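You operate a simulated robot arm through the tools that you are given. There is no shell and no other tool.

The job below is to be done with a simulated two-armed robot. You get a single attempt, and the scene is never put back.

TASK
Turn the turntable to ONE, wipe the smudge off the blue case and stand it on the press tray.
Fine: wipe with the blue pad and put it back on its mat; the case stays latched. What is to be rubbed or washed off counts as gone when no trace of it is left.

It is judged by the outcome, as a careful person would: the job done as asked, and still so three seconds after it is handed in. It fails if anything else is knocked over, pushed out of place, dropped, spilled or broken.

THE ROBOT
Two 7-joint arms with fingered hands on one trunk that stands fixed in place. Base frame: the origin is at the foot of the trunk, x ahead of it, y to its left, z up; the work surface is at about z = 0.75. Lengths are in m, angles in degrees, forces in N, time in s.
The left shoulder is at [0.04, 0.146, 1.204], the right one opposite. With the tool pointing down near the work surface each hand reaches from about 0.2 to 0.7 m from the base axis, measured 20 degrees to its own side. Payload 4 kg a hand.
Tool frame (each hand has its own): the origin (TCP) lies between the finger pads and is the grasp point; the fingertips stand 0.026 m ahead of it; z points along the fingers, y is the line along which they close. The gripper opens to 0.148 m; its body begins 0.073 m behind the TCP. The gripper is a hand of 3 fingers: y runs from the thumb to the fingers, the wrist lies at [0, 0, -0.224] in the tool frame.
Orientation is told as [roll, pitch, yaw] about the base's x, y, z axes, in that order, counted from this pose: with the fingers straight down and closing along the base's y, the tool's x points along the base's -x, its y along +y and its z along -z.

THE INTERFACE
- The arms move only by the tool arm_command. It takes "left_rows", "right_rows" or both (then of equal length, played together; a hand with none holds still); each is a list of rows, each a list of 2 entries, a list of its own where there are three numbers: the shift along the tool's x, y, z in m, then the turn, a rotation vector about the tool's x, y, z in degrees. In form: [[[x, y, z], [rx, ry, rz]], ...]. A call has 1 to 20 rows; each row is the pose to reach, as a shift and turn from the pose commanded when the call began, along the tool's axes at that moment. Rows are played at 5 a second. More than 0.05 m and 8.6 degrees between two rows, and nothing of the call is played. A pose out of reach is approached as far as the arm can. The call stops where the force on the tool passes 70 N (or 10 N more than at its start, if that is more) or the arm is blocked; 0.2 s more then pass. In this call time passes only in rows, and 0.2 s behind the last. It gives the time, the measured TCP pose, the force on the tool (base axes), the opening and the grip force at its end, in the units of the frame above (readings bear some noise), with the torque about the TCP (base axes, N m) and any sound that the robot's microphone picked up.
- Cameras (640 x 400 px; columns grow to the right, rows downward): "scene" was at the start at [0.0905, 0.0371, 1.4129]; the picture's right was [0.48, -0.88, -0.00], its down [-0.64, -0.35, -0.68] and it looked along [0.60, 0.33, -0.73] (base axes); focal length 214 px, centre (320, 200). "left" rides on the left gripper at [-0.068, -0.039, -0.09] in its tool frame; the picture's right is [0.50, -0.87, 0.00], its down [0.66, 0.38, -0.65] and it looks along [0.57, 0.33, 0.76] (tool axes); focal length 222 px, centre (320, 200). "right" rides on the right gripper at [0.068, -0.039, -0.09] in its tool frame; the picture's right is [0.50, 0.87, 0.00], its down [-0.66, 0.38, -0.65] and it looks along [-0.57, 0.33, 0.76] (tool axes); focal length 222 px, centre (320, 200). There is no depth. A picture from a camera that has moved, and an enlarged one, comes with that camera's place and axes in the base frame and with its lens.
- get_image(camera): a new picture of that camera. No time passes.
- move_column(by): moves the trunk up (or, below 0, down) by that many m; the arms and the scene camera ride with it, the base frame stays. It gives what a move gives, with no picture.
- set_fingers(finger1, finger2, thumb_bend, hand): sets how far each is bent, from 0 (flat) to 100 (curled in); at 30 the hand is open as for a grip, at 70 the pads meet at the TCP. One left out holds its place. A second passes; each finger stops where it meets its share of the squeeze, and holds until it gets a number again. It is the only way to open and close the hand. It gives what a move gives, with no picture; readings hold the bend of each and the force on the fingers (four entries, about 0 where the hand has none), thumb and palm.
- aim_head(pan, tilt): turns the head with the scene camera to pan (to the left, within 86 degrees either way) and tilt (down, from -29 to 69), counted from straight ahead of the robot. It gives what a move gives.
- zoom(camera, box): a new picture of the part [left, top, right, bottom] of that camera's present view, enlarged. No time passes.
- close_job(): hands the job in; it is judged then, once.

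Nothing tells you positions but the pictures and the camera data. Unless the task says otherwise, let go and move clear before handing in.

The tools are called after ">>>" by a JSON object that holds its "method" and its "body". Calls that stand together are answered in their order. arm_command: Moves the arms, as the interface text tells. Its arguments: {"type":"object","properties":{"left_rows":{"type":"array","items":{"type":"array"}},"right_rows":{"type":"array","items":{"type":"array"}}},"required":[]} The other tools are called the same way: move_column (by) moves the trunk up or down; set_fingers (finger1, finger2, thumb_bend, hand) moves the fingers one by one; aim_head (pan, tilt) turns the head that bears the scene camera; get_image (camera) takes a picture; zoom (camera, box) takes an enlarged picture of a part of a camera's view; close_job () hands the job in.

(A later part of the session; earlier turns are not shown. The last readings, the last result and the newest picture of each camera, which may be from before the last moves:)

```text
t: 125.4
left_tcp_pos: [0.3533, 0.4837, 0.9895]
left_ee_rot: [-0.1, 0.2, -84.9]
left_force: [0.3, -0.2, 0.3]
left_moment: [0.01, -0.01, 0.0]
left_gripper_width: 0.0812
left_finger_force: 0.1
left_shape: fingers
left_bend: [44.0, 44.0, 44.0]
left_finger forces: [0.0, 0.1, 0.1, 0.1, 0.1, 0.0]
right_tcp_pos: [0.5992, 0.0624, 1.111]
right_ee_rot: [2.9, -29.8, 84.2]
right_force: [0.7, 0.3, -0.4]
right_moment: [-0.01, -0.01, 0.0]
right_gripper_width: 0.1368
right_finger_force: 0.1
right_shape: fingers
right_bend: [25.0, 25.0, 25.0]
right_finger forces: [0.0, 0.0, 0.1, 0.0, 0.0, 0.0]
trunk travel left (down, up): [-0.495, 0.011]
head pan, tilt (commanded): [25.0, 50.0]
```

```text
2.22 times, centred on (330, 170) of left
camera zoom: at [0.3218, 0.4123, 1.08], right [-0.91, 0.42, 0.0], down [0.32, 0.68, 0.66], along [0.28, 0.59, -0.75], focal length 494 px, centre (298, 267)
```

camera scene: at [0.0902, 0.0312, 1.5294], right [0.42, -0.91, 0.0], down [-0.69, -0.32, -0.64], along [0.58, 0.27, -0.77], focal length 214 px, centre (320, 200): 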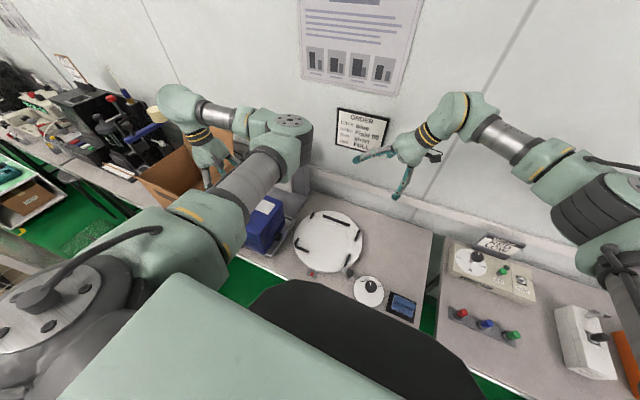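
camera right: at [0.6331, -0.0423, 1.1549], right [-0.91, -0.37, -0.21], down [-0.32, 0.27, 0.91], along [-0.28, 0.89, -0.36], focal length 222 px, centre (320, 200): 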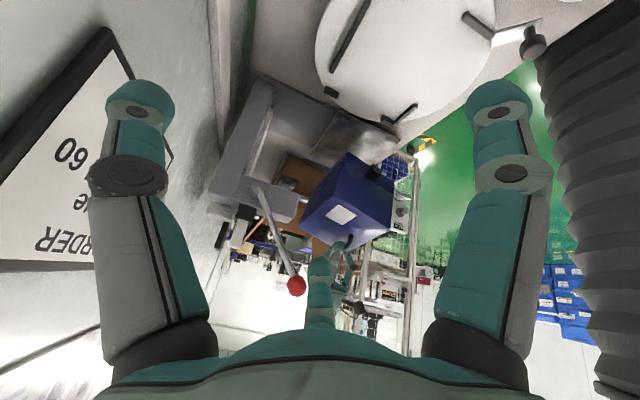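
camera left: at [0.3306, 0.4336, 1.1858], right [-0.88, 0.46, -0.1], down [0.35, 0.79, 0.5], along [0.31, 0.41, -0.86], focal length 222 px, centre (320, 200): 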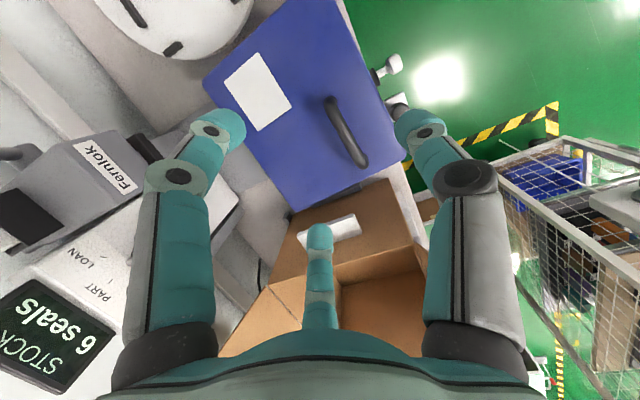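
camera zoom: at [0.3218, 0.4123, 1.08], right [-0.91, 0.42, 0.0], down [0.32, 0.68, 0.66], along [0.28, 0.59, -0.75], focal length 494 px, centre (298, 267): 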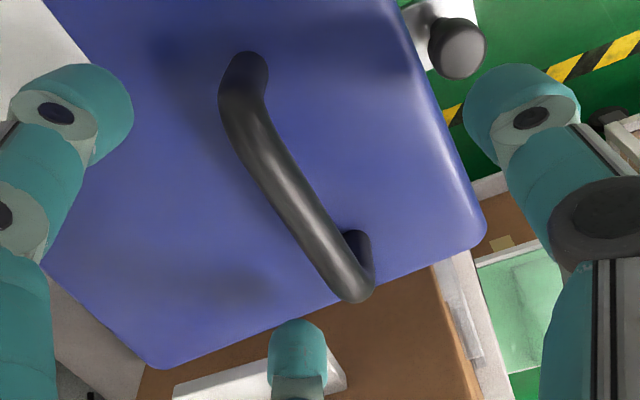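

Level now. The bar is about 4–5 mm nearer and right of the hand centre; I shift, lower 12 mm, and close in stages.

>>> {"method": "arm_command", "body": {"left_rows": [[[-0.0036, -0.0043, 0.002], [0, 0, 0]], [[-0.0036, -0.0043, 0.008], [0, 0, 0]], [[-0.0036, -0.0043, 0.0125], [0, 0, 0]]]}}

>>> {"method": "set_fingers", "body": {"hand": "left", "finger1": 60, "finger2": 60, "thumb_bend": 60}}

>>> {"method": "zoom", "body": {"camera": "left", "box": [220, 80, 440, 260]}}

```text
t: 126.2
left_tcp_pos: [0.3517, 0.4807, 0.9752]
left_ee_rot: [0.0, 0.1, -85.0]
left_force: [-0.6, 0.3, -0.6]
left_moment: [-0.02, -0.02, -0.02]
left_gripper_width: 0.0812
left_finger_force: 0.1
left_shape: fingers
left_bend: [44.0, 44.0, 44.0]
left_finger forces: [0.0, 0.0, 0.1, 0.0, 0.1, 0.1]
right_tcp_pos: [0.5984, 0.0648, 1.1113]
right_ee_rot: [2.9, -29.9, 84.2]
right_force: [0.4, 0.0, 0.7]
right_moment: [0.0, 0.03, -0.02]
right_gripper_width: 0.1367
right_finger_force: 0.1
right_shape: fingers
right_bend: [25.0, 25.0, 25.0]
right_finger forces: [0.0, 0.0, 0.1, 0.0, 0.1, 0.0]
trunk travel left (down, up): [-0.495, 0.011]
head pan, tilt (commanded): [25.0, 50.0]
```

```text
t: 127.2
left_tcp_pos: [0.3516, 0.4809, 0.9754]
left_ee_rot: [0.1, 0.1, -84.8]
left_force: [0.7, -0.8, 0.8]
left_moment: [-0.02, -0.02, 0.04]
left_gripper_width: 0.0313
left_finger_force: 0.3
left_shape: fingers
left_bend: [59.0, 60.0, 60.0]
left_finger forces: [0.7, 0.0, 0.1, 0.1, 0.0, 0.0]
right_tcp_pos: [0.5985, 0.0635, 1.1107]
right_ee_rot: [2.9, -29.9, 84.2]
right_force: [0.3, -0.2, 0.1]
right_moment: [-0.02, -0.03, 0.03]
right_gripper_width: 0.1367
right_finger_force: 0.1
right_shape: fingers
right_bend: [25.0, 25.0, 25.0]
right_finger forces: [0.0, 0.0, 0.1, 0.1, 0.1, 0.1]
trunk travel left (down, up): [-0.495, 0.011]
head pan, tilt (commanded): [25.0, 50.0]
```

```text
2.22 times, centred on (330, 170) of left
camera zoom: at [0.3179, 0.4094, 1.0676], right [-0.91, 0.42, 0.0], down [0.32, 0.69, 0.65], along [0.28, 0.59, -0.76], focal length 494 px, centre (298, 267)
```

zoom: 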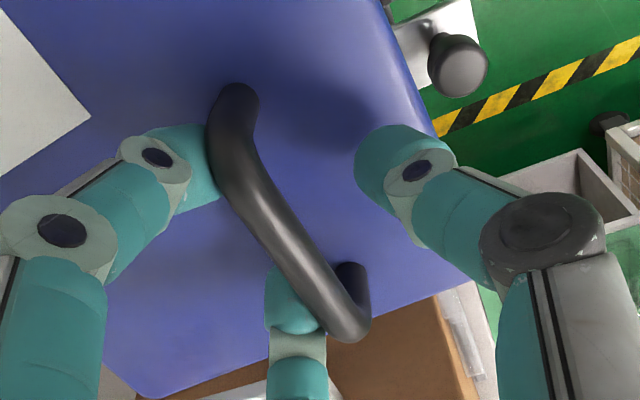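

The fingertips are now clearly below the bar. I close fully to hook it.

>>> {"method": "set_fingers", "body": {"hand": "left", "finger1": 75, "finger2": 75, "thumb_bend": 75}}

>>> {"method": "zoom", "body": {"camera": "left", "box": [220, 80, 440, 260]}}

>>> {"method": "zoom", "body": {"camera": "scene", "box": [230, 170, 310, 265]}}

```text
t: 128.2
left_tcp_pos: [0.3508, 0.4811, 0.975]
left_ee_rot: [-0.1, 0.0, -84.9]
left_force: [0.5, 0.3, 0.1]
left_moment: [0.0, 0.04, 0.02]
left_gripper_width: 0.0022
left_finger_force: 10.0
left_shape: fingers
left_bend: [72.0, 73.0, 71.0]
left_finger forces: [6.6, 6.1, 0.1, 0.0, 7.4, 0.0]
right_tcp_pos: [0.6003, 0.0642, 1.1116]
right_ee_rot: [2.9, -29.9, 84.3]
right_force: [-0.3, 0.0, -0.3]
right_moment: [0.01, 0.03, -0.02]
right_gripper_width: 0.1367
right_finger_force: 0.0
right_shape: fingers
right_bend: [25.0, 25.0, 25.0]
right_finger forces: [0.0, 0.0, 0.0, 0.0, 0.0, 0.0]
trunk travel left (down, up): [-0.495, 0.011]
head pan, tilt (commanded): [25.0, 50.0]
```

```text
2.22 times, centred on (330, 170) of left
camera zoom: at [0.318, 0.4098, 1.0673], right [-0.91, 0.42, 0.0], down [0.32, 0.69, 0.65], along [0.28, 0.59, -0.76], focal length 494 px, centre (298, 267)
```

zoom: 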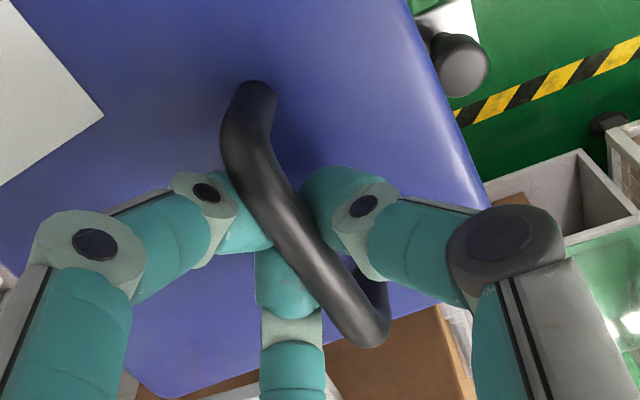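

```text
4.21 times, centred on (270, 218) of scene
camera zoom: at [0.0909, 0.0322, 1.5293], right [0.42, -0.91, 0.0], down [-0.69, -0.32, -0.64], along [0.58, 0.27, -0.77], focal length 903 px, centre (530, 126)
```

zoom: 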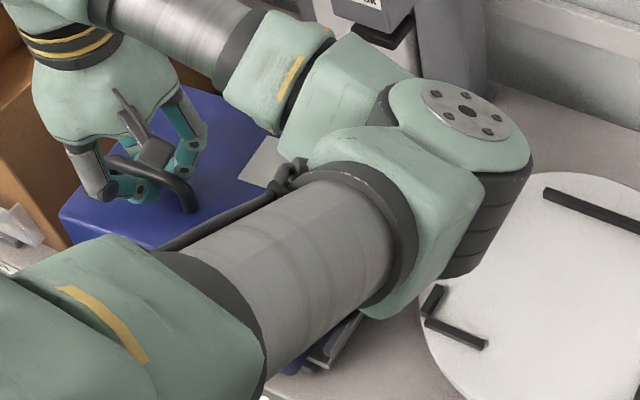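

Hooked properly. The left elbow has come lower with the vertical hand but is clear of everything. I lift 5 cm slowly.

>>> {"method": "arm_command", "body": {"left_rows": [[[0, 0, -0.01], [0, 0, 0]], [[0, 0, -0.02], [0, 0, 0]], [[0, 0, -0.03], [0, 0, 0]], [[0, 0, -0.04], [0, 0, 0]], [[0, 0, -0.05], [0, 0, 0]], [[0, 0, -0.055], [0, 0, 0]]]}}

>>> {"method": "get_image", "body": {"camera": "left"}}

>>> {"method": "zoom", "body": {"camera": "right", "box": [270, 80, 430, 270]}}

>>> {"method": "get_image", "body": {"camera": "scene"}}

```text
t: 129.6
left_tcp_pos: [0.3516, 0.4819, 1.0301]
left_ee_rot: [0.0, 0.0, -85.0]
left_force: [0.3, -0.3, -5.0]
left_moment: [0.02, -0.02, 0.01]
left_gripper_width: 0.0011
left_finger_force: 10.4
left_shape: fingers
left_bend: [73.0, 73.0, 71.0]
left_finger forces: [6.6, 5.4, 0.0, 0.0, 7.9, 0.0]
right_tcp_pos: [0.5992, 0.0633, 1.1115]
right_ee_rot: [3.0, -29.9, 84.2]
right_force: [0.1, 0.0, -0.2]
right_moment: [0.02, -0.01, 0.0]
right_gripper_width: 0.1367
right_finger_force: 0.2
right_shape: fingers
right_bend: [25.0, 25.0, 25.0]
right_finger forces: [0.0, 0.0, 0.0, 0.0, 0.1, 0.0]
trunk travel left (down, up): [-0.495, 0.011]
head pan, tilt (commanded): [25.0, 50.0]
```

```text
taken
camera left: at [0.3183, 0.4105, 1.1215], right [-0.91, 0.42, 0.0], down [0.32, 0.69, 0.65], along [0.27, 0.59, -0.76], focal length 222 px, centre (320, 200)
```

left: 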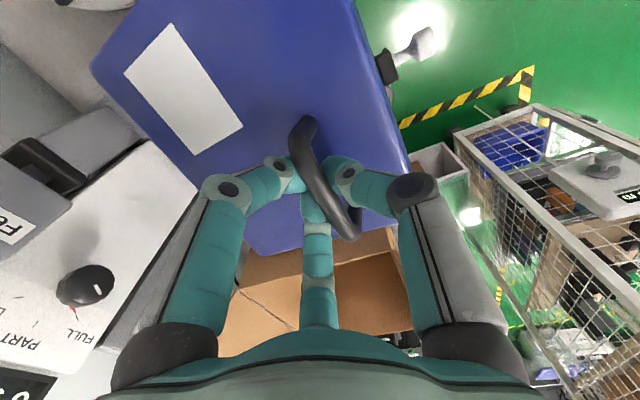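

```text
2.11 times, centred on (350, 175) of right
camera zoom: at [0.6331, -0.0434, 1.1549], right [-0.91, -0.37, -0.21], down [-0.32, 0.27, 0.91], along [-0.28, 0.89, -0.36], focal length 468 px, centre (257, 253)
```

zoom: 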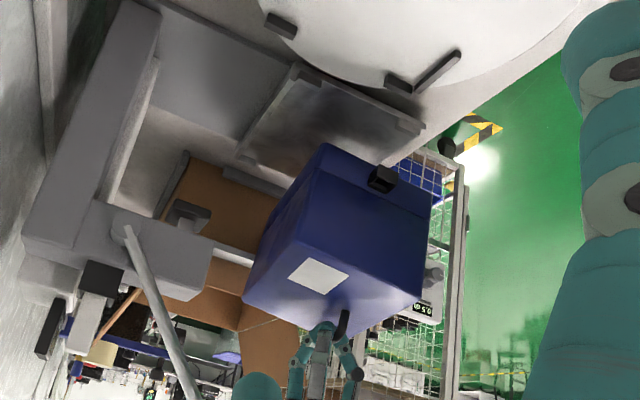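

```text
taken
camera scene: at [0.0911, 0.0322, 1.5293], right [0.42, -0.91, 0.0], down [-0.69, -0.32, -0.64], along [0.58, 0.27, -0.77], focal length 214 px, centre (320, 200)
```

scene: 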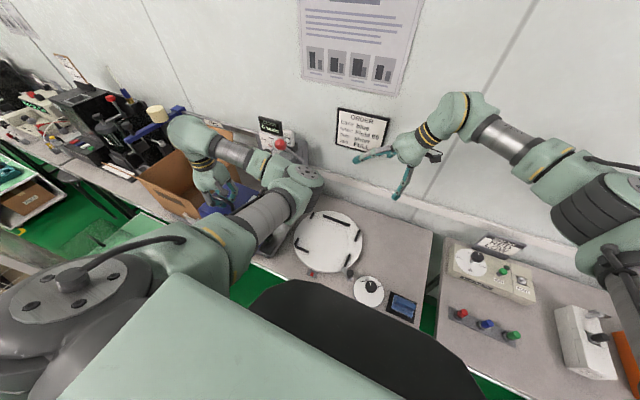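

Hanging freely again. Earlier the case landed about 14 mm too near, so this time I touch down 14 mm further out: hand to about (0.409, 0.453).

>>> {"method": "arm_command", "body": {"left_rows": [[[-0.0068, 0.011, 0], [0, 0, 0.4]], [[-0.0136, 0.0219, 0], [0, 0, 0.8]], [[-0.0203, 0.0329, 0.003], [0, 0, 1.2]], [[-0.0271, 0.0438, 0.006], [0, 0, 1.6]], [[-0.0339, 0.0548, 0.01], [0, 0, 2]]]}}

>>> {"method": "zoom", "body": {"camera": "right", "box": [270, 80, 430, 270]}}

>>> {"method": "zoom", "body": {"camera": "scene", "box": [200, 150, 320, 280]}}

>>> {"method": "get_image", "body": {"camera": "left"}}

```text
t: 130.8
left_tcp_pos: [0.409, 0.454, 1.0198]
left_ee_rot: [-0.1, 0.1, -86.9]
left_force: [0.4, -0.5, -7.0]
left_moment: [-0.03, -0.03, 0.02]
left_gripper_width: 0.0008
left_finger_force: 10.1
left_shape: fingers
left_bend: [73.0, 73.0, 72.0]
left_finger forces: [6.5, 6.5, 0.1, 0.0, 7.5, 0.0]
right_tcp_pos: [0.5997, 0.0641, 1.111]
right_ee_rot: [3.0, -29.9, 84.1]
right_force: [-0.3, 0.1, 0.8]
right_moment: [-0.01, -0.01, 0.01]
right_gripper_width: 0.1368
right_finger_force: 0.1
right_shape: fingers
right_bend: [25.0, 25.0, 25.0]
right_finger forces: [0.0, 0.1, 0.1, 0.1, 0.0, 0.1]
trunk travel left (down, up): [-0.495, 0.011]
head pan, tilt (commanded): [25.0, 50.0]
```

```text
2.11 times, centred on (350, 175) of right
camera zoom: at [0.6332, -0.0436, 1.1548], right [-0.91, -0.37, -0.21], down [-0.32, 0.27, 0.91], along [-0.28, 0.89, -0.36], focal length 468 px, centre (257, 253)
```

zoom: 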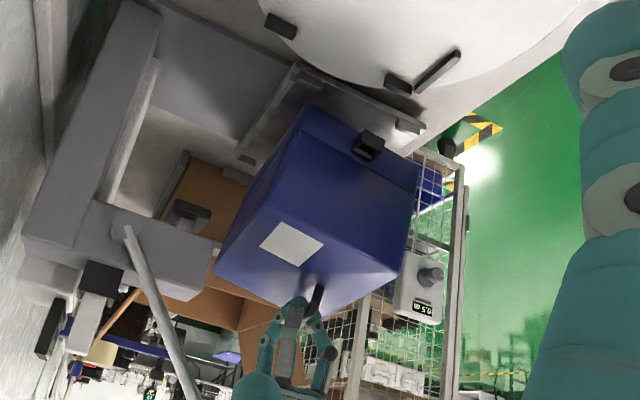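

```text
3.08 times, centred on (260, 215) of scene
camera zoom: at [0.0911, 0.0318, 1.5293], right [0.42, -0.91, 0.0], down [-0.69, -0.32, -0.64], along [0.58, 0.27, -0.77], focal length 660 px, centre (505, 154)
```

zoom: 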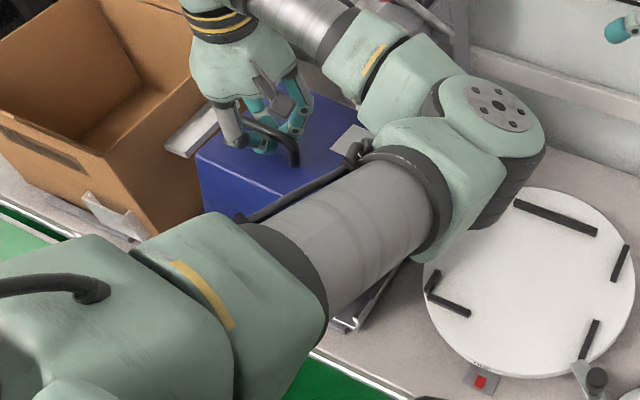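

```text
taken
camera left: at [0.3728, 0.3826, 1.1115], right [-0.89, 0.45, 0.0], down [0.34, 0.67, 0.65], along [0.3, 0.58, -0.76], focal length 222 px, centre (320, 200)
```

left: 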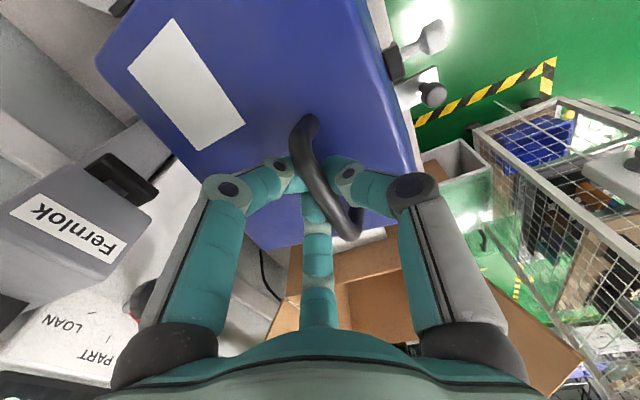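

The right bottom edge is at y≈0.358 — right at the lip — so I shift 6 mm left and lower toward the tray.

>>> {"method": "arm_command", "body": {"left_rows": [[[0.0059, 0.0023, 0.005], [0, 0, 0]], [[0.0059, 0.0023, 0.012], [0, 0, 0]], [[0.0059, 0.0023, 0.019], [0, 0, 0]], [[0.0059, 0.0023, 0.026], [0, 0, 0]]]}}

>>> {"method": "zoom", "body": {"camera": "right", "box": [310, 90, 420, 180]}}

>>> {"method": "zoom", "body": {"camera": "scene", "box": [200, 150, 320, 280]}}

```text
t: 131.8
left_tcp_pos: [0.4103, 0.4582, 0.9937]
left_ee_rot: [-0.1, 0.0, -86.9]
left_force: [-0.3, 0.7, -5.9]
left_moment: [-0.01, 0.0, -0.02]
left_gripper_width: 0.0005
left_finger_force: 10.4
left_shape: fingers
left_bend: [73.0, 73.0, 72.0]
left_finger forces: [6.6, 6.1, 0.0, 0.0, 7.7, 0.0]
right_tcp_pos: [0.5984, 0.0639, 1.1101]
right_ee_rot: [3.0, -30.0, 84.2]
right_force: [-0.3, -0.4, 0.1]
right_moment: [-0.02, -0.02, -0.01]
right_gripper_width: 0.1366
right_finger_force: 0.1
right_shape: fingers
right_bend: [25.0, 25.0, 25.0]
right_finger forces: [0.0, 0.1, 0.0, 0.2, 0.1, 0.0]
trunk travel left (down, up): [-0.495, 0.011]
head pan, tilt (commanded): [25.0, 50.0]
```

```text
4.44 times, centred on (365, 135) of right
camera zoom: at [0.633, -0.0431, 1.1549], right [-0.91, -0.37, -0.21], down [-0.32, 0.27, 0.91], along [-0.28, 0.89, -0.36], focal length 987 px, centre (120, 489)
```

zoom: 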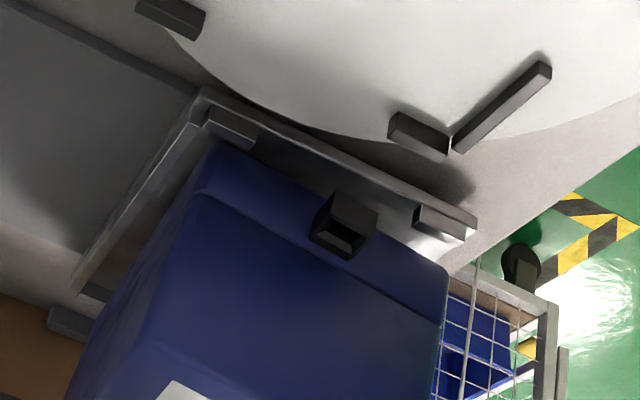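

```text
3.08 times, centred on (260, 215) of scene
camera zoom: at [0.0909, 0.0325, 1.5293], right [0.42, -0.91, 0.0], down [-0.69, -0.32, -0.64], along [0.58, 0.27, -0.77], focal length 660 px, centre (505, 154)
```

zoom: 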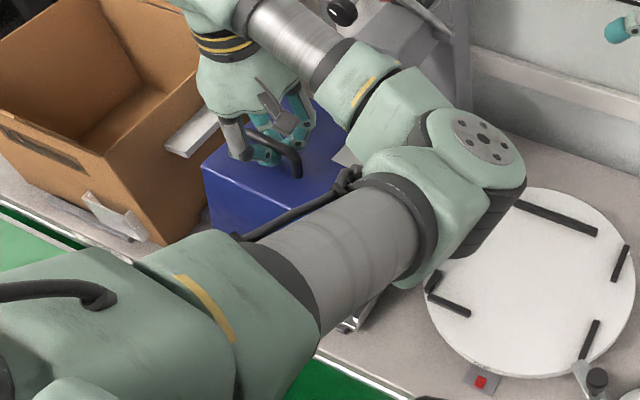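

Right edge now at y≈0.368, x 0.34–0.497: well placed inside the lips. I lower the last centimetre until the edge touches.

>>> {"method": "arm_command", "body": {"left_rows": [[[0, 0, 0.004], [0, 0, 0]], [[0, 0, 0.008], [0, 0, 0]], [[0, 0, 0.012], [0, 0, 0]]]}}

>>> {"method": "zoom", "body": {"camera": "right", "box": [310, 90, 420, 180]}}

```text
t: 132.6
left_tcp_pos: [0.4092, 0.4589, 0.9832]
left_ee_rot: [0.1, 0.0, -86.9]
left_force: [-1.4, 2.0, -0.8]
left_moment: [0.02, 0.01, -0.03]
left_gripper_width: 0.0
left_finger_force: 3.4
left_shape: fingers
left_bend: [73.0, 73.0, 72.0]
left_finger forces: [0.0, 0.0, 0.0, 0.1, 7.0, 0.0]
right_tcp_pos: [0.5997, 0.0643, 1.1115]
right_ee_rot: [2.8, -29.9, 84.2]
right_force: [-0.1, 0.8, 1.0]
right_moment: [0.0, -0.02, 0.02]
right_gripper_width: 0.1368
right_finger_force: 0.0
right_shape: fingers
right_bend: [25.0, 25.0, 25.0]
right_finger forces: [0.0, 0.0, 0.1, 0.0, 0.0, 0.1]
trunk travel left (down, up): [-0.495, 0.011]
head pan, tilt (commanded): [25.0, 50.0]
```

```text
4.44 times, centred on (365, 135) of right
camera zoom: at [0.632, -0.0431, 1.1556], right [-0.91, -0.37, -0.21], down [-0.32, 0.27, 0.91], along [-0.28, 0.89, -0.36], focal length 987 px, centre (120, 489)
```

zoom: 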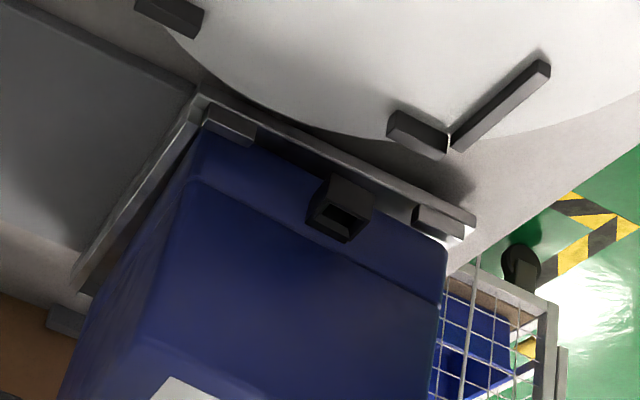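

Touchdown is good: the edge spans x 0.34–0.50 inside the lips. I now let it settle flat by moving the hand left, toward the robot and down.

>>> {"method": "arm_command", "body": {"left_rows": [[[0.0033, -0.0026, 0.0026], [0, 0, 0]], [[0.0066, -0.0052, 0.0052], [0, 0, 0]], [[0.0098, -0.0078, 0.0079], [0, 0, 0]], [[0.0131, -0.0104, 0.0105], [0, 0, 0]], [[0.0164, -0.0129, 0.0131], [0, 0, 0]], [[0.0197, -0.0155, 0.0158], [0, 0, 0]], [[0.0229, -0.0181, 0.0184], [0, 0, 0]], [[0.0262, -0.0207, 0.021], [0, 0, 0]]]}}

>>> {"method": "zoom", "body": {"camera": "right", "box": [310, 90, 420, 180]}}

>>> {"method": "zoom", "body": {"camera": "right", "box": [270, 80, 430, 270]}}

>>> {"method": "get_image", "body": {"camera": "left"}}

```text
t: 134.4
left_tcp_pos: [0.3885, 0.4838, 0.9617]
left_ee_rot: [0.0, 0.1, -86.9]
left_force: [0.3, -0.2, 0.2]
left_moment: [0.0, 0.01, 0.04]
left_gripper_width: 0.0001
left_finger_force: 0.0
left_shape: fingers
left_bend: [73.0, 73.0, 72.0]
left_finger forces: [0.6, 0.1, 0.1, 0.1, 0.1, 0.1]
right_tcp_pos: [0.5988, 0.0637, 1.1113]
right_ee_rot: [2.9, -29.9, 84.2]
right_force: [0.3, -0.4, -0.4]
right_moment: [-0.01, -0.01, 0.02]
right_gripper_width: 0.1367
right_finger_force: 0.1
right_shape: fingers
right_bend: [25.0, 25.0, 25.0]
right_finger forces: [0.0, 0.1, 0.0, 0.1, 0.0, 0.0]
trunk travel left (down, up): [-0.495, 0.011]
head pan, tilt (commanded): [25.0, 50.0]
```

```text
4.44 times, centred on (365, 135) of right
camera zoom: at [0.6325, -0.044, 1.1552], right [-0.91, -0.37, -0.21], down [-0.32, 0.27, 0.91], along [-0.28, 0.89, -0.36], focal length 987 px, centre (120, 489)
```

zoom: 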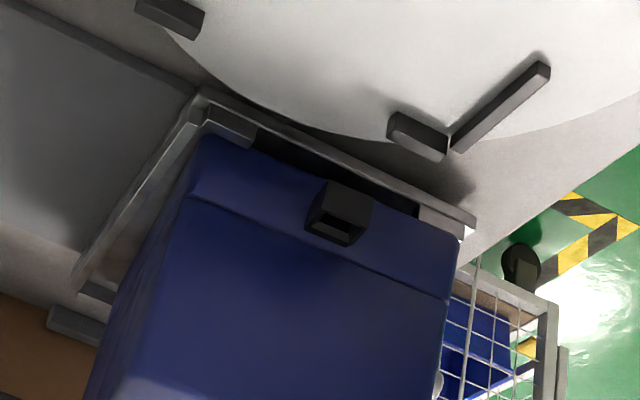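

```text
2.11 times, centred on (350, 175) of right
camera zoom: at [0.6325, -0.044, 1.1552], right [-0.91, -0.37, -0.21], down [-0.32, 0.27, 0.91], along [-0.28, 0.89, -0.36], focal length 468 px, centre (257, 253)
```

zoom: 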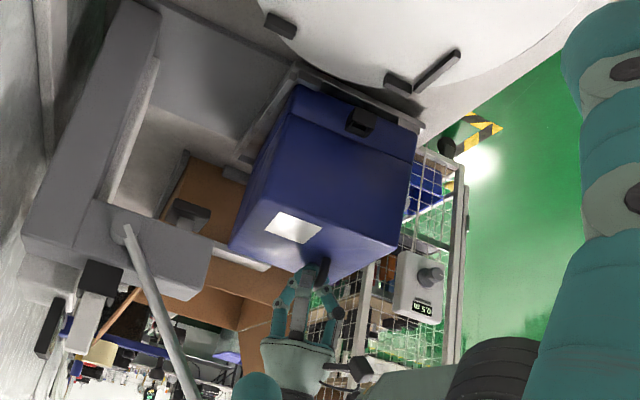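

```text
taken
camera left: at [0.3526, 0.4127, 1.0529], right [-0.89, 0.45, 0.0], down [0.34, 0.67, 0.65], along [0.3, 0.58, -0.76], focal length 222 px, centre (320, 200)
```

left: 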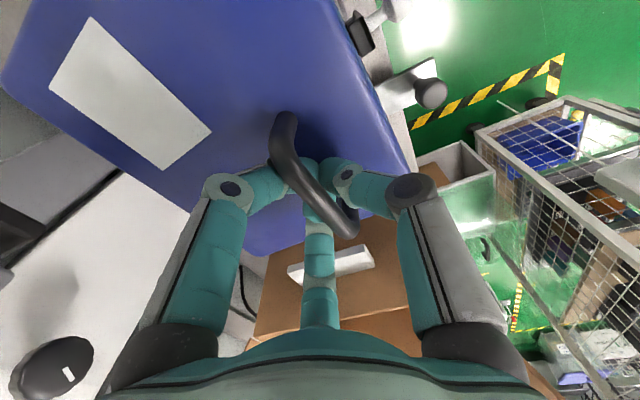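

The case stands by itself but is yawed about 5° with its back corner a bit left, so it may still touch the left lip. I lift it slightly, shift right and untwist, then lower straight down so the right lips square it up.

>>> {"method": "arm_command", "body": {"left_rows": [[[0, 0, -0.007], [0, 0, 0]], [[0, 0, -0.014], [0, 0, 0]], [[0, 0, -0.018], [0, 0, 0]]]}}

>>> {"method": "arm_command", "body": {"left_rows": [[[-0.004, 0.0008, 0], [0, 0, 2]], [[-0.008, 0.0016, 0], [0, 0, 4]], [[-0.0112, 0.0024, 0], [0, 0, 6]], [[-0.0112, 0.0024, 0], [0, 0, 8]]]}}

>>> {"method": "zoom", "body": {"camera": "right", "box": [310, 90, 420, 180]}}

>>> {"method": "get_image", "body": {"camera": "left"}}

```text
t: 135.2
left_tcp_pos: [0.3881, 0.4826, 0.9788]
left_ee_rot: [-0.2, 0.0, -86.9]
left_force: [-0.1, 0.8, -5.0]
left_moment: [0.03, -0.02, 0.0]
left_gripper_width: 0.0003
left_finger_force: 3.9
left_shape: fingers
left_bend: [73.0, 73.0, 72.0]
left_finger forces: [0.0, 0.1, 0.0, 0.1, 7.6, 0.0]
right_tcp_pos: [0.5994, 0.0644, 1.1109]
right_ee_rot: [2.9, -29.9, 84.3]
right_force: [0.5, -0.8, -0.6]
right_moment: [-0.01, -0.02, 0.02]
right_gripper_width: 0.1367
right_finger_force: 0.0
right_shape: fingers
right_bend: [25.0, 25.0, 25.0]
right_finger forces: [0.0, 0.0, 0.1, 0.0, 0.0, 0.0]
trunk travel left (down, up): [-0.495, 0.011]
head pan, tilt (commanded): [25.0, 50.0]
```

```text
t: 136.2
left_tcp_pos: [0.3915, 0.4725, 0.9784]
left_ee_rot: [-0.1, 0.1, -95.1]
left_force: [-1.0, 0.8, -4.7]
left_moment: [0.01, -0.03, 0.05]
left_gripper_width: 0.0
left_finger_force: 4.0
left_shape: fingers
left_bend: [73.0, 73.0, 72.0]
left_finger forces: [0.1, 0.1, 0.1, 0.1, 7.8, 0.0]
right_tcp_pos: [0.6004, 0.0637, 1.1109]
right_ee_rot: [3.1, -29.9, 84.2]
right_force: [0.3, -0.2, 1.0]
right_moment: [0.01, 0.0, 0.0]
right_gripper_width: 0.1368
right_finger_force: 0.1
right_shape: fingers
right_bend: [25.0, 25.0, 25.0]
right_finger forces: [0.0, 0.0, 0.0, 0.0, 0.0, 0.1]
trunk travel left (down, up): [-0.495, 0.011]
head pan, tilt (commanded): [25.0, 50.0]
```

```text
4.44 times, centred on (365, 135) of right
camera zoom: at [0.633, -0.0434, 1.1549], right [-0.91, -0.37, -0.21], down [-0.32, 0.27, 0.91], along [-0.28, 0.89, -0.36], focal length 987 px, centre (120, 489)
```

zoom: 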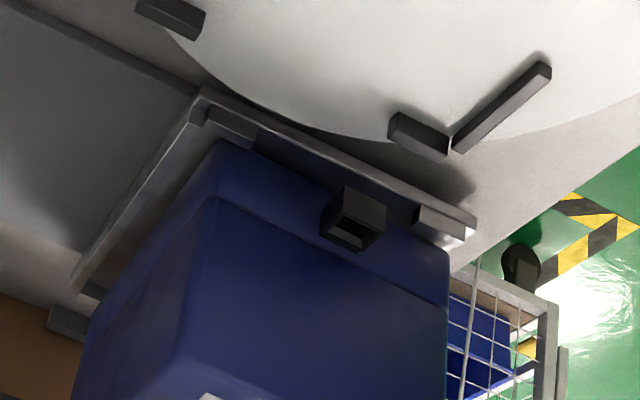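

```text
taken
camera left: at [0.3463, 0.408, 1.0705], right [-0.82, 0.57, 0.0], down [0.43, 0.62, 0.65], along [0.37, 0.54, -0.76], focal length 222 px, centre (320, 200)
```

left: 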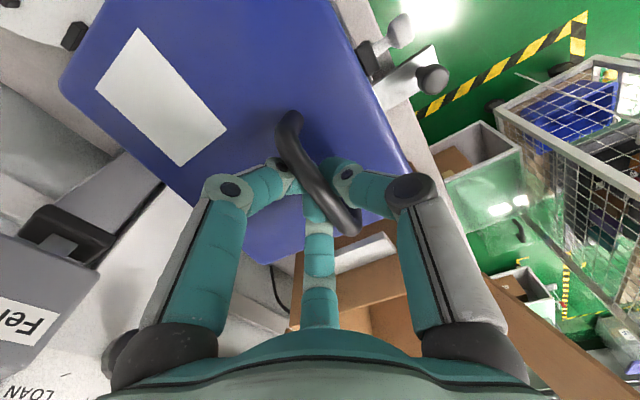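

Yaw is squared up now (edge at y 0.374 front and back). I lower straight down so the bottom slides right against the lips as it levels.

>>> {"method": "arm_command", "body": {"left_rows": [[[0, 0, 0.004], [0, 0, 0]], [[0, 0, 0.008], [0, 0, 0]], [[0, 0, 0.012], [0, 0, 0]], [[0, 0, 0.016], [0, 0, 0]]]}}

>>> {"method": "zoom", "body": {"camera": "right", "box": [310, 90, 420, 180]}}

>>> {"method": "get_image", "body": {"camera": "left"}}

```text
t: 137.2
left_tcp_pos: [0.3911, 0.4721, 0.9626]
left_ee_rot: [-0.1, 0.1, -95.0]
left_force: [0.4, -0.1, 0.4]
left_moment: [0.02, 0.01, -0.02]
left_gripper_width: 0.0
left_finger_force: 0.2
left_shape: fingers
left_bend: [73.0, 73.0, 72.0]
left_finger forces: [0.5, 0.0, 0.0, 0.1, 0.0, 0.1]
right_tcp_pos: [0.5997, 0.0638, 1.1124]
right_ee_rot: [2.9, -29.9, 84.2]
right_force: [1.0, -0.6, 0.9]
right_moment: [-0.02, 0.0, -0.01]
right_gripper_width: 0.1366
right_finger_force: 0.0
right_shape: fingers
right_bend: [25.0, 25.0, 25.0]
right_finger forces: [0.0, 0.1, 0.0, 0.0, 0.0, 0.1]
trunk travel left (down, up): [-0.495, 0.011]
head pan, tilt (commanded): [25.0, 50.0]
```

```text
4.44 times, centred on (365, 135) of right
camera zoom: at [0.633, -0.0441, 1.155], right [-0.91, -0.37, -0.21], down [-0.32, 0.27, 0.91], along [-0.28, 0.89, -0.36], focal length 987 px, centre (120, 489)
```

zoom: 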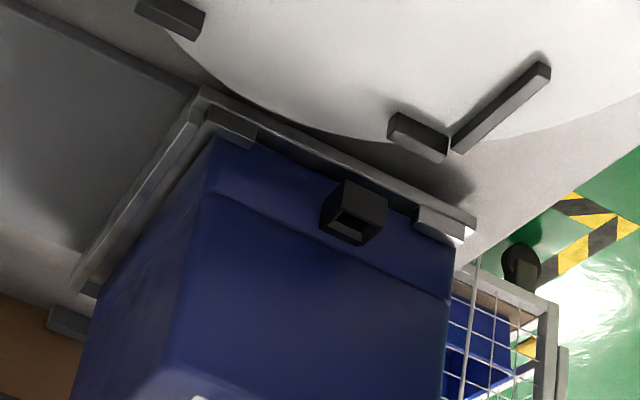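

```text
taken
camera left: at [0.3463, 0.4072, 1.0544], right [-0.82, 0.57, 0.0], down [0.43, 0.62, 0.65], along [0.37, 0.54, -0.76], focal length 222 px, centre (320, 200)
```

left: 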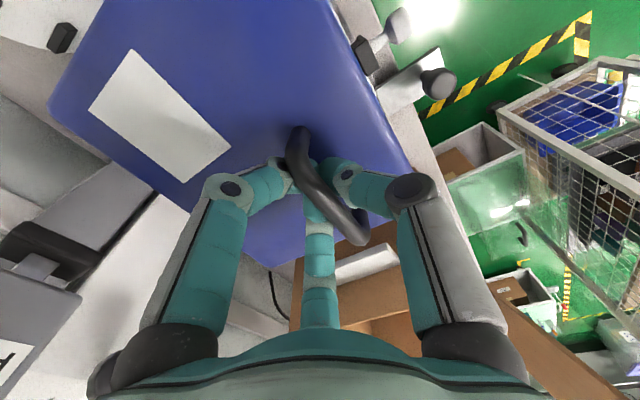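

Lowering swings the front right but leaves the back corner, giving ~4° yaw again. I repeat with a pre-rotation and a further shift right, so it ends square.

>>> {"method": "arm_command", "body": {"left_rows": [[[0, 0, -0.008], [0, 0, 0]], [[0, 0, -0.016], [0, 0, 0]], [[0, 0, -0.022], [0, 0, 0]], [[-0.0037, 0.0017, -0.022], [0, 0, 2]], [[-0.0074, 0.0034, -0.022], [0, 0, 4]], [[-0.0111, 0.005, -0.022], [0, 0, 6]], [[-0.0111, 0.005, -0.022], [0, 0, 8]]]}}

>>> {"method": "zoom", "body": {"camera": "right", "box": [310, 90, 420, 180]}}

>>> {"method": "zoom", "body": {"camera": "scene", "box": [200, 150, 320, 280]}}

```text
t: 138.8
left_tcp_pos: [0.3944, 0.4608, 0.9854]
left_ee_rot: [0.1, -0.1, -103.0]
left_force: [-0.7, 0.6, -5.0]
left_moment: [0.04, 0.02, 0.05]
left_gripper_width: 0.0002
left_finger_force: 3.5
left_shape: fingers
left_bend: [73.0, 73.0, 72.0]
left_finger forces: [0.0, 0.0, 0.0, 0.1, 7.6, 0.0]
right_tcp_pos: [0.5993, 0.0642, 1.111]
right_ee_rot: [3.0, -29.8, 84.3]
right_force: [0.3, 0.0, 0.4]
right_moment: [-0.02, -0.01, 0.03]
right_gripper_width: 0.1365
right_finger_force: 0.1
right_shape: fingers
right_bend: [25.0, 25.0, 25.0]
right_finger forces: [0.0, 0.1, 0.0, 0.1, 0.1, 0.0]
trunk travel left (down, up): [-0.495, 0.011]
head pan, tilt (commanded): [25.0, 50.0]
```

```text
4.44 times, centred on (365, 135) of right
camera zoom: at [0.6331, -0.0433, 1.1549], right [-0.91, -0.37, -0.21], down [-0.32, 0.27, 0.91], along [-0.28, 0.89, -0.36], focal length 987 px, centre (120, 489)
```

zoom: 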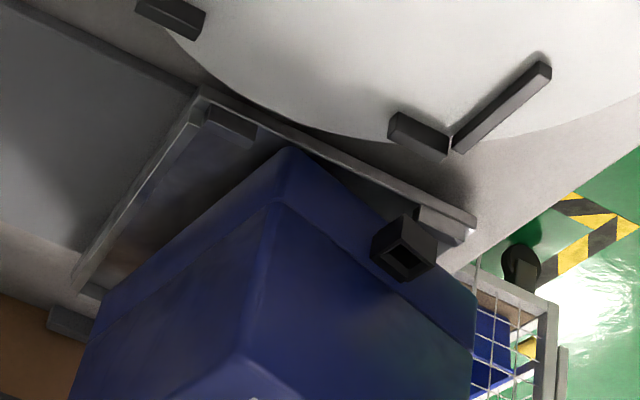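

```text
3.08 times, centred on (260, 215) of scene
camera zoom: at [0.091, 0.0322, 1.5293], right [0.42, -0.91, 0.0], down [-0.69, -0.32, -0.64], along [0.58, 0.27, -0.77], focal length 660 px, centre (505, 154)
```

zoom: 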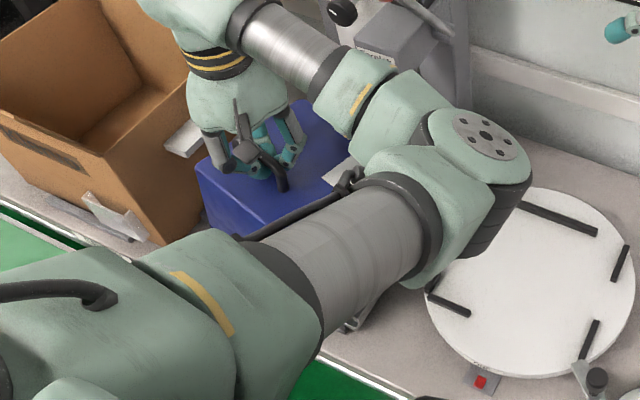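

That over-rotated the case (about 14° clockwise). I turn the hand back by 9° and look again while it's still lifted.

>>> {"method": "arm_command", "body": {"left_rows": [[[0, 0, -0.004], [0, 0, -2]], [[0, 0, -0.008], [0, 0, -4]], [[0, 0, -0.01], [0, 0, -6]], [[0, 0, -0.01], [0, 0, -8]]]}}

>>> {"method": "zoom", "body": {"camera": "right", "box": [310, 90, 420, 180]}}

>>> {"method": "get_image", "body": {"camera": "left"}}

```text
t: 139.8
left_tcp_pos: [0.3953, 0.4606, 0.9951]
left_ee_rot: [0.0, 0.0, -94.8]
left_force: [1.3, -0.1, -5.7]
left_moment: [-0.01, -0.01, 0.0]
left_gripper_width: 0.0
left_finger_force: 4.3
left_shape: fingers
left_bend: [73.0, 73.0, 72.0]
left_finger forces: [0.0, 0.1, 0.0, 0.0, 7.6, 0.1]
right_tcp_pos: [0.5999, 0.0637, 1.1114]
right_ee_rot: [2.9, -29.9, 84.2]
right_force: [-0.2, -0.4, 0.6]
right_moment: [-0.03, -0.01, 0.0]
right_gripper_width: 0.1367
right_finger_force: 0.0
right_shape: fingers
right_bend: [25.0, 25.0, 25.0]
right_finger forces: [0.1, 0.0, 0.0, 0.1, 0.0, 0.0]
trunk travel left (down, up): [-0.495, 0.011]
head pan, tilt (commanded): [25.0, 50.0]
```

```text
4.44 times, centred on (365, 135) of right
camera zoom: at [0.633, -0.0433, 1.1549], right [-0.91, -0.37, -0.21], down [-0.32, 0.27, 0.91], along [-0.28, 0.89, -0.36], focal length 987 px, centre (120, 489)
```

zoom: 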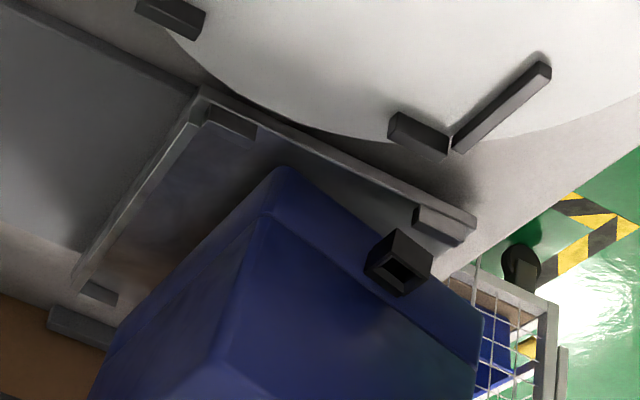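

```text
taken
camera left: at [0.3498, 0.3964, 1.0869], right [-0.82, 0.57, 0.0], down [0.43, 0.62, 0.65], along [0.37, 0.54, -0.76], focal length 222 px, centre (320, 200)
```

left: 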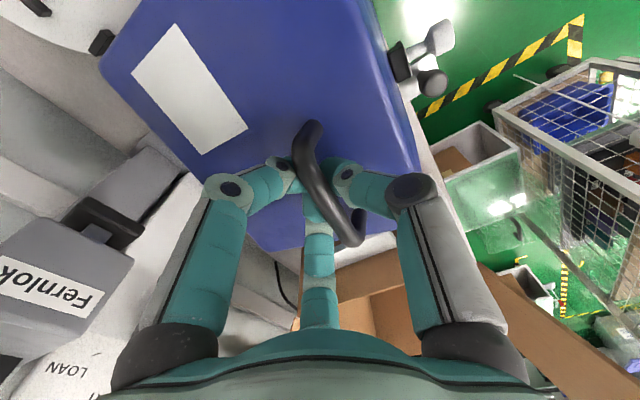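

It's hanging free again; its yaw follows the hand with an offset. I set the hand to yaw −91 at a slightly greater height and measure.

>>> {"method": "arm_command", "body": {"left_rows": [[[0, 0, -0.006], [0, 0, -1.5]], [[0, 0, -0.012], [0, 0, -3]], [[0, 0, -0.015], [0, 0, -4]], [[0, 0, -0.015], [0, 0, -4]]]}}

>>> {"method": "zoom", "body": {"camera": "right", "box": [310, 90, 420, 180]}}

>>> {"method": "zoom", "body": {"camera": "right", "box": [270, 80, 430, 270]}}

```text
t: 140.8
left_tcp_pos: [0.3957, 0.4609, 1.0105]
left_ee_rot: [-0.1, 0.0, -90.9]
left_force: [-0.4, -0.7, -5.2]
left_moment: [0.02, -0.02, -0.02]
left_gripper_width: 0.0
left_finger_force: 4.1
left_shape: fingers
left_bend: [73.0, 73.0, 72.0]
left_finger forces: [0.1, 0.0, 0.0, 0.0, 7.7, 0.1]
right_tcp_pos: [0.5991, 0.0639, 1.1116]
right_ee_rot: [2.9, -29.9, 84.2]
right_force: [0.2, 0.0, -0.4]
right_moment: [0.02, -0.02, -0.03]
right_gripper_width: 0.1365
right_finger_force: 0.0
right_shape: fingers
right_bend: [25.0, 25.0, 25.0]
right_finger forces: [0.1, 0.0, 0.0, 0.0, 0.1, 0.0]
trunk travel left (down, up): [-0.495, 0.011]
head pan, tilt (commanded): [25.0, 50.0]
```

```text
4.44 times, centred on (365, 135) of right
camera zoom: at [0.633, -0.0433, 1.1549], right [-0.91, -0.37, -0.21], down [-0.32, 0.27, 0.91], along [-0.28, 0.89, -0.36], focal length 987 px, centre (120, 489)
```

zoom: 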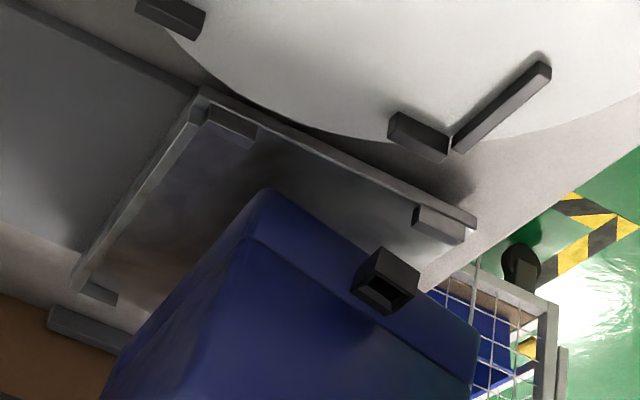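

```text
2.11 times, centred on (350, 175) of right
camera zoom: at [0.633, -0.0433, 1.1549], right [-0.91, -0.37, -0.21], down [-0.32, 0.27, 0.91], along [-0.28, 0.89, -0.36], focal length 468 px, centre (257, 253)
```

zoom: 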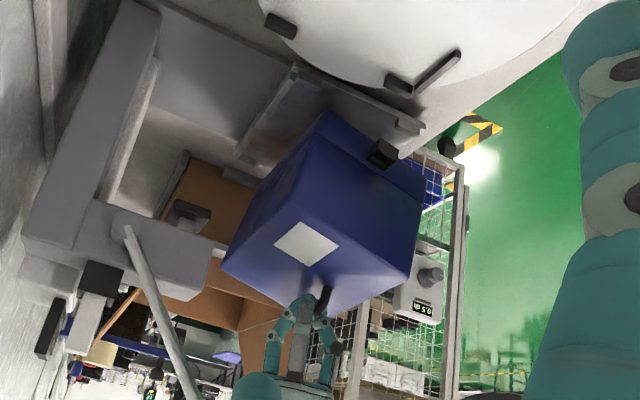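

Now it hangs with about 5° clockwise yaw, which the settling should cancel. It needs to go ~2 cm away from the robot; I move there and lower to touch.

>>> {"method": "arm_command", "body": {"left_rows": [[[0.0004, 0.0075, 0], [0, 0, 0]], [[0.0008, 0.015, 0], [0, 0, 0]], [[0.0015, 0.0223, 0.002], [0, 0, 0]], [[0.0015, 0.0223, 0.009], [0, 0, 0]], [[0.0015, 0.0223, 0.016], [0, 0, 0]]]}}

>>> {"method": "zoom", "body": {"camera": "right", "box": [310, 90, 420, 180]}}

```text
t: 142.0
left_tcp_pos: [0.4167, 0.4616, 0.9936]
left_ee_rot: [0.0, -0.1, -90.9]
left_force: [-1.0, -0.6, -5.9]
left_moment: [0.03, -0.02, 0.0]
left_gripper_width: 0.0
left_finger_force: 4.8
left_shape: fingers
left_bend: [73.0, 73.0, 72.0]
left_finger forces: [0.1, 0.2, 0.0, 0.1, 7.9, 0.1]
right_tcp_pos: [0.5989, 0.0642, 1.1106]
right_ee_rot: [2.8, -29.9, 84.1]
right_force: [0.5, 0.9, 0.3]
right_moment: [-0.01, 0.03, 0.04]
right_gripper_width: 0.1365
right_finger_force: 0.1
right_shape: fingers
right_bend: [25.0, 25.0, 25.0]
right_finger forces: [0.0, 0.1, 0.1, 0.0, 0.0, 0.0]
trunk travel left (down, up): [-0.495, 0.011]
head pan, tilt (commanded): [25.0, 50.0]
```

```text
4.44 times, centred on (365, 135) of right
camera zoom: at [0.6329, -0.0433, 1.155], right [-0.91, -0.37, -0.21], down [-0.32, 0.27, 0.91], along [-0.28, 0.89, -0.36], focal length 987 px, centre (120, 489)
```

zoom: 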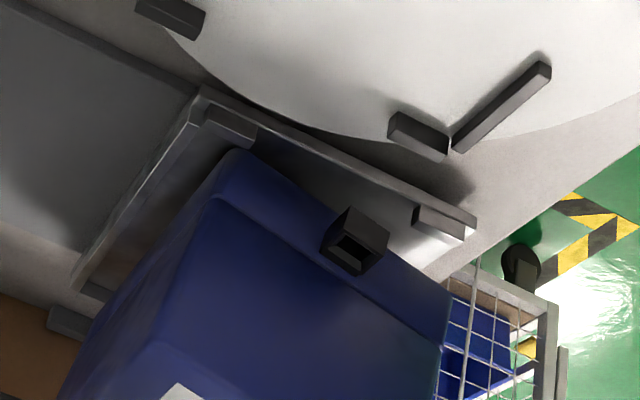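

The yaw is nearer 8° now, so I turn the hand back 3° and lower until it touches.

>>> {"method": "arm_command", "body": {"left_rows": [[[0, 0, 0], [0, 0, -1.5]], [[0, 0, 0], [0, 0, -3]], [[0, 0, 0.004], [0, 0, -3]], [[0, 0, 0.008], [0, 0, -3]], [[0, 0, 0.011], [0, 0, -3]]]}}

>>> {"method": "zoom", "body": {"camera": "right", "box": [310, 90, 420, 180]}}

```text
t: 143.2
left_tcp_pos: [0.4165, 0.4631, 0.9847]
left_ee_rot: [0.0, 0.1, -87.9]
left_force: [-2.5, 1.2, -2.7]
left_moment: [0.0, 0.01, 0.0]
left_gripper_width: 0.0
left_finger_force: 3.7
left_shape: fingers
left_bend: [73.0, 73.0, 72.0]
left_finger forces: [0.0, 0.2, 0.0, 0.0, 7.9, 0.0]
right_tcp_pos: [0.5983, 0.0644, 1.1117]
right_ee_rot: [2.9, -29.9, 84.2]
right_force: [0.1, 0.4, -0.5]
right_moment: [0.01, 0.02, -0.01]
right_gripper_width: 0.1365
right_finger_force: 0.0
right_shape: fingers
right_bend: [25.0, 25.0, 25.0]
right_finger forces: [0.1, 0.0, 0.1, 0.0, 0.0, 0.0]
trunk travel left (down, up): [-0.495, 0.011]
head pan, tilt (commanded): [25.0, 50.0]
```

```text
4.44 times, centred on (365, 135) of right
camera zoom: at [0.6323, -0.0432, 1.1554], right [-0.91, -0.37, -0.21], down [-0.32, 0.27, 0.91], along [-0.28, 0.89, -0.36], focal length 987 px, centre (120, 489)
```

zoom: 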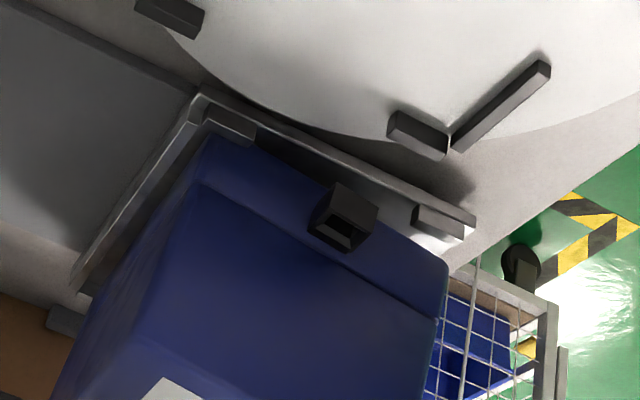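

Touching, square within 2°, far edge at x≈0.50. I now lower straight down with the hand drawing toward the robot, so the bottom slides right to the lips.

>>> {"method": "arm_command", "body": {"left_rows": [[[0, -0.004, 0.004], [0, 0, 0]], [[0, -0.008, 0.008], [0, 0, 0]], [[0.0005, -0.012, 0.012], [0, 0, 0]], [[0.0005, -0.016, 0.016], [0, 0, 0]], [[0.0008, -0.02, 0.019], [0, 0, 0]], [[0.0008, -0.024, 0.022], [0, 0, 0]]]}}

>>> {"method": "zoom", "body": {"camera": "right", "box": [310, 90, 420, 180]}}

>>> {"method": "get_image", "body": {"camera": "left"}}

```text
t: 144.6
left_tcp_pos: [0.3928, 0.4617, 0.9616]
left_ee_rot: [0.1, 0.1, -88.0]
left_force: [1.3, 2.2, 2.7]
left_moment: [0.03, -0.04, 0.02]
left_gripper_width: 0.0
left_finger_force: 0.1
left_shape: fingers
left_bend: [73.0, 73.0, 72.0]
left_finger forces: [0.0, 0.0, 0.0, 0.1, 0.1, 0.0]
right_tcp_pos: [0.5989, 0.0647, 1.111]
right_ee_rot: [3.0, -29.9, 84.2]
right_force: [-0.3, -0.2, 0.0]
right_moment: [0.0, -0.02, 0.0]
right_gripper_width: 0.1369
right_finger_force: 0.0
right_shape: fingers
right_bend: [25.0, 25.0, 25.0]
right_finger forces: [0.1, 0.0, 0.0, 0.0, 0.0, 0.0]
trunk travel left (down, up): [-0.495, 0.011]
head pan, tilt (commanded): [25.0, 50.0]
```

```text
4.44 times, centred on (365, 135) of right
camera zoom: at [0.6326, -0.0436, 1.1552], right [-0.91, -0.37, -0.21], down [-0.32, 0.27, 0.91], along [-0.28, 0.89, -0.36], focal length 987 px, centre (120, 489)
```

zoom: 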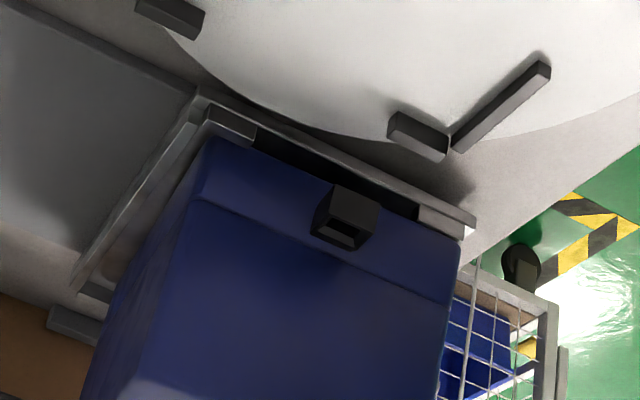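

```text
taken
camera left: at [0.3565, 0.3922, 1.0534], right [-0.88, 0.47, 0.0], down [0.35, 0.67, 0.66], along [0.31, 0.58, -0.76], focal length 222 px, centre (320, 200)
```

left: 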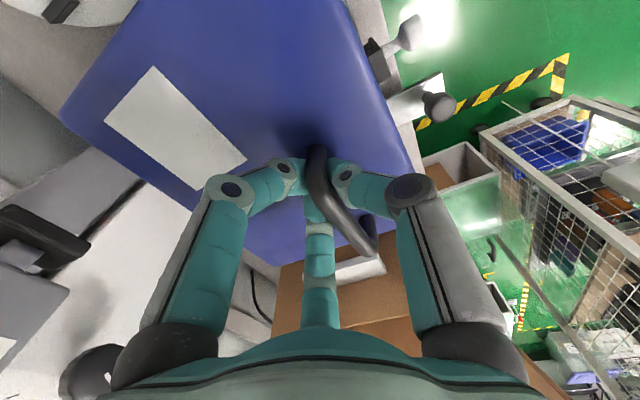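

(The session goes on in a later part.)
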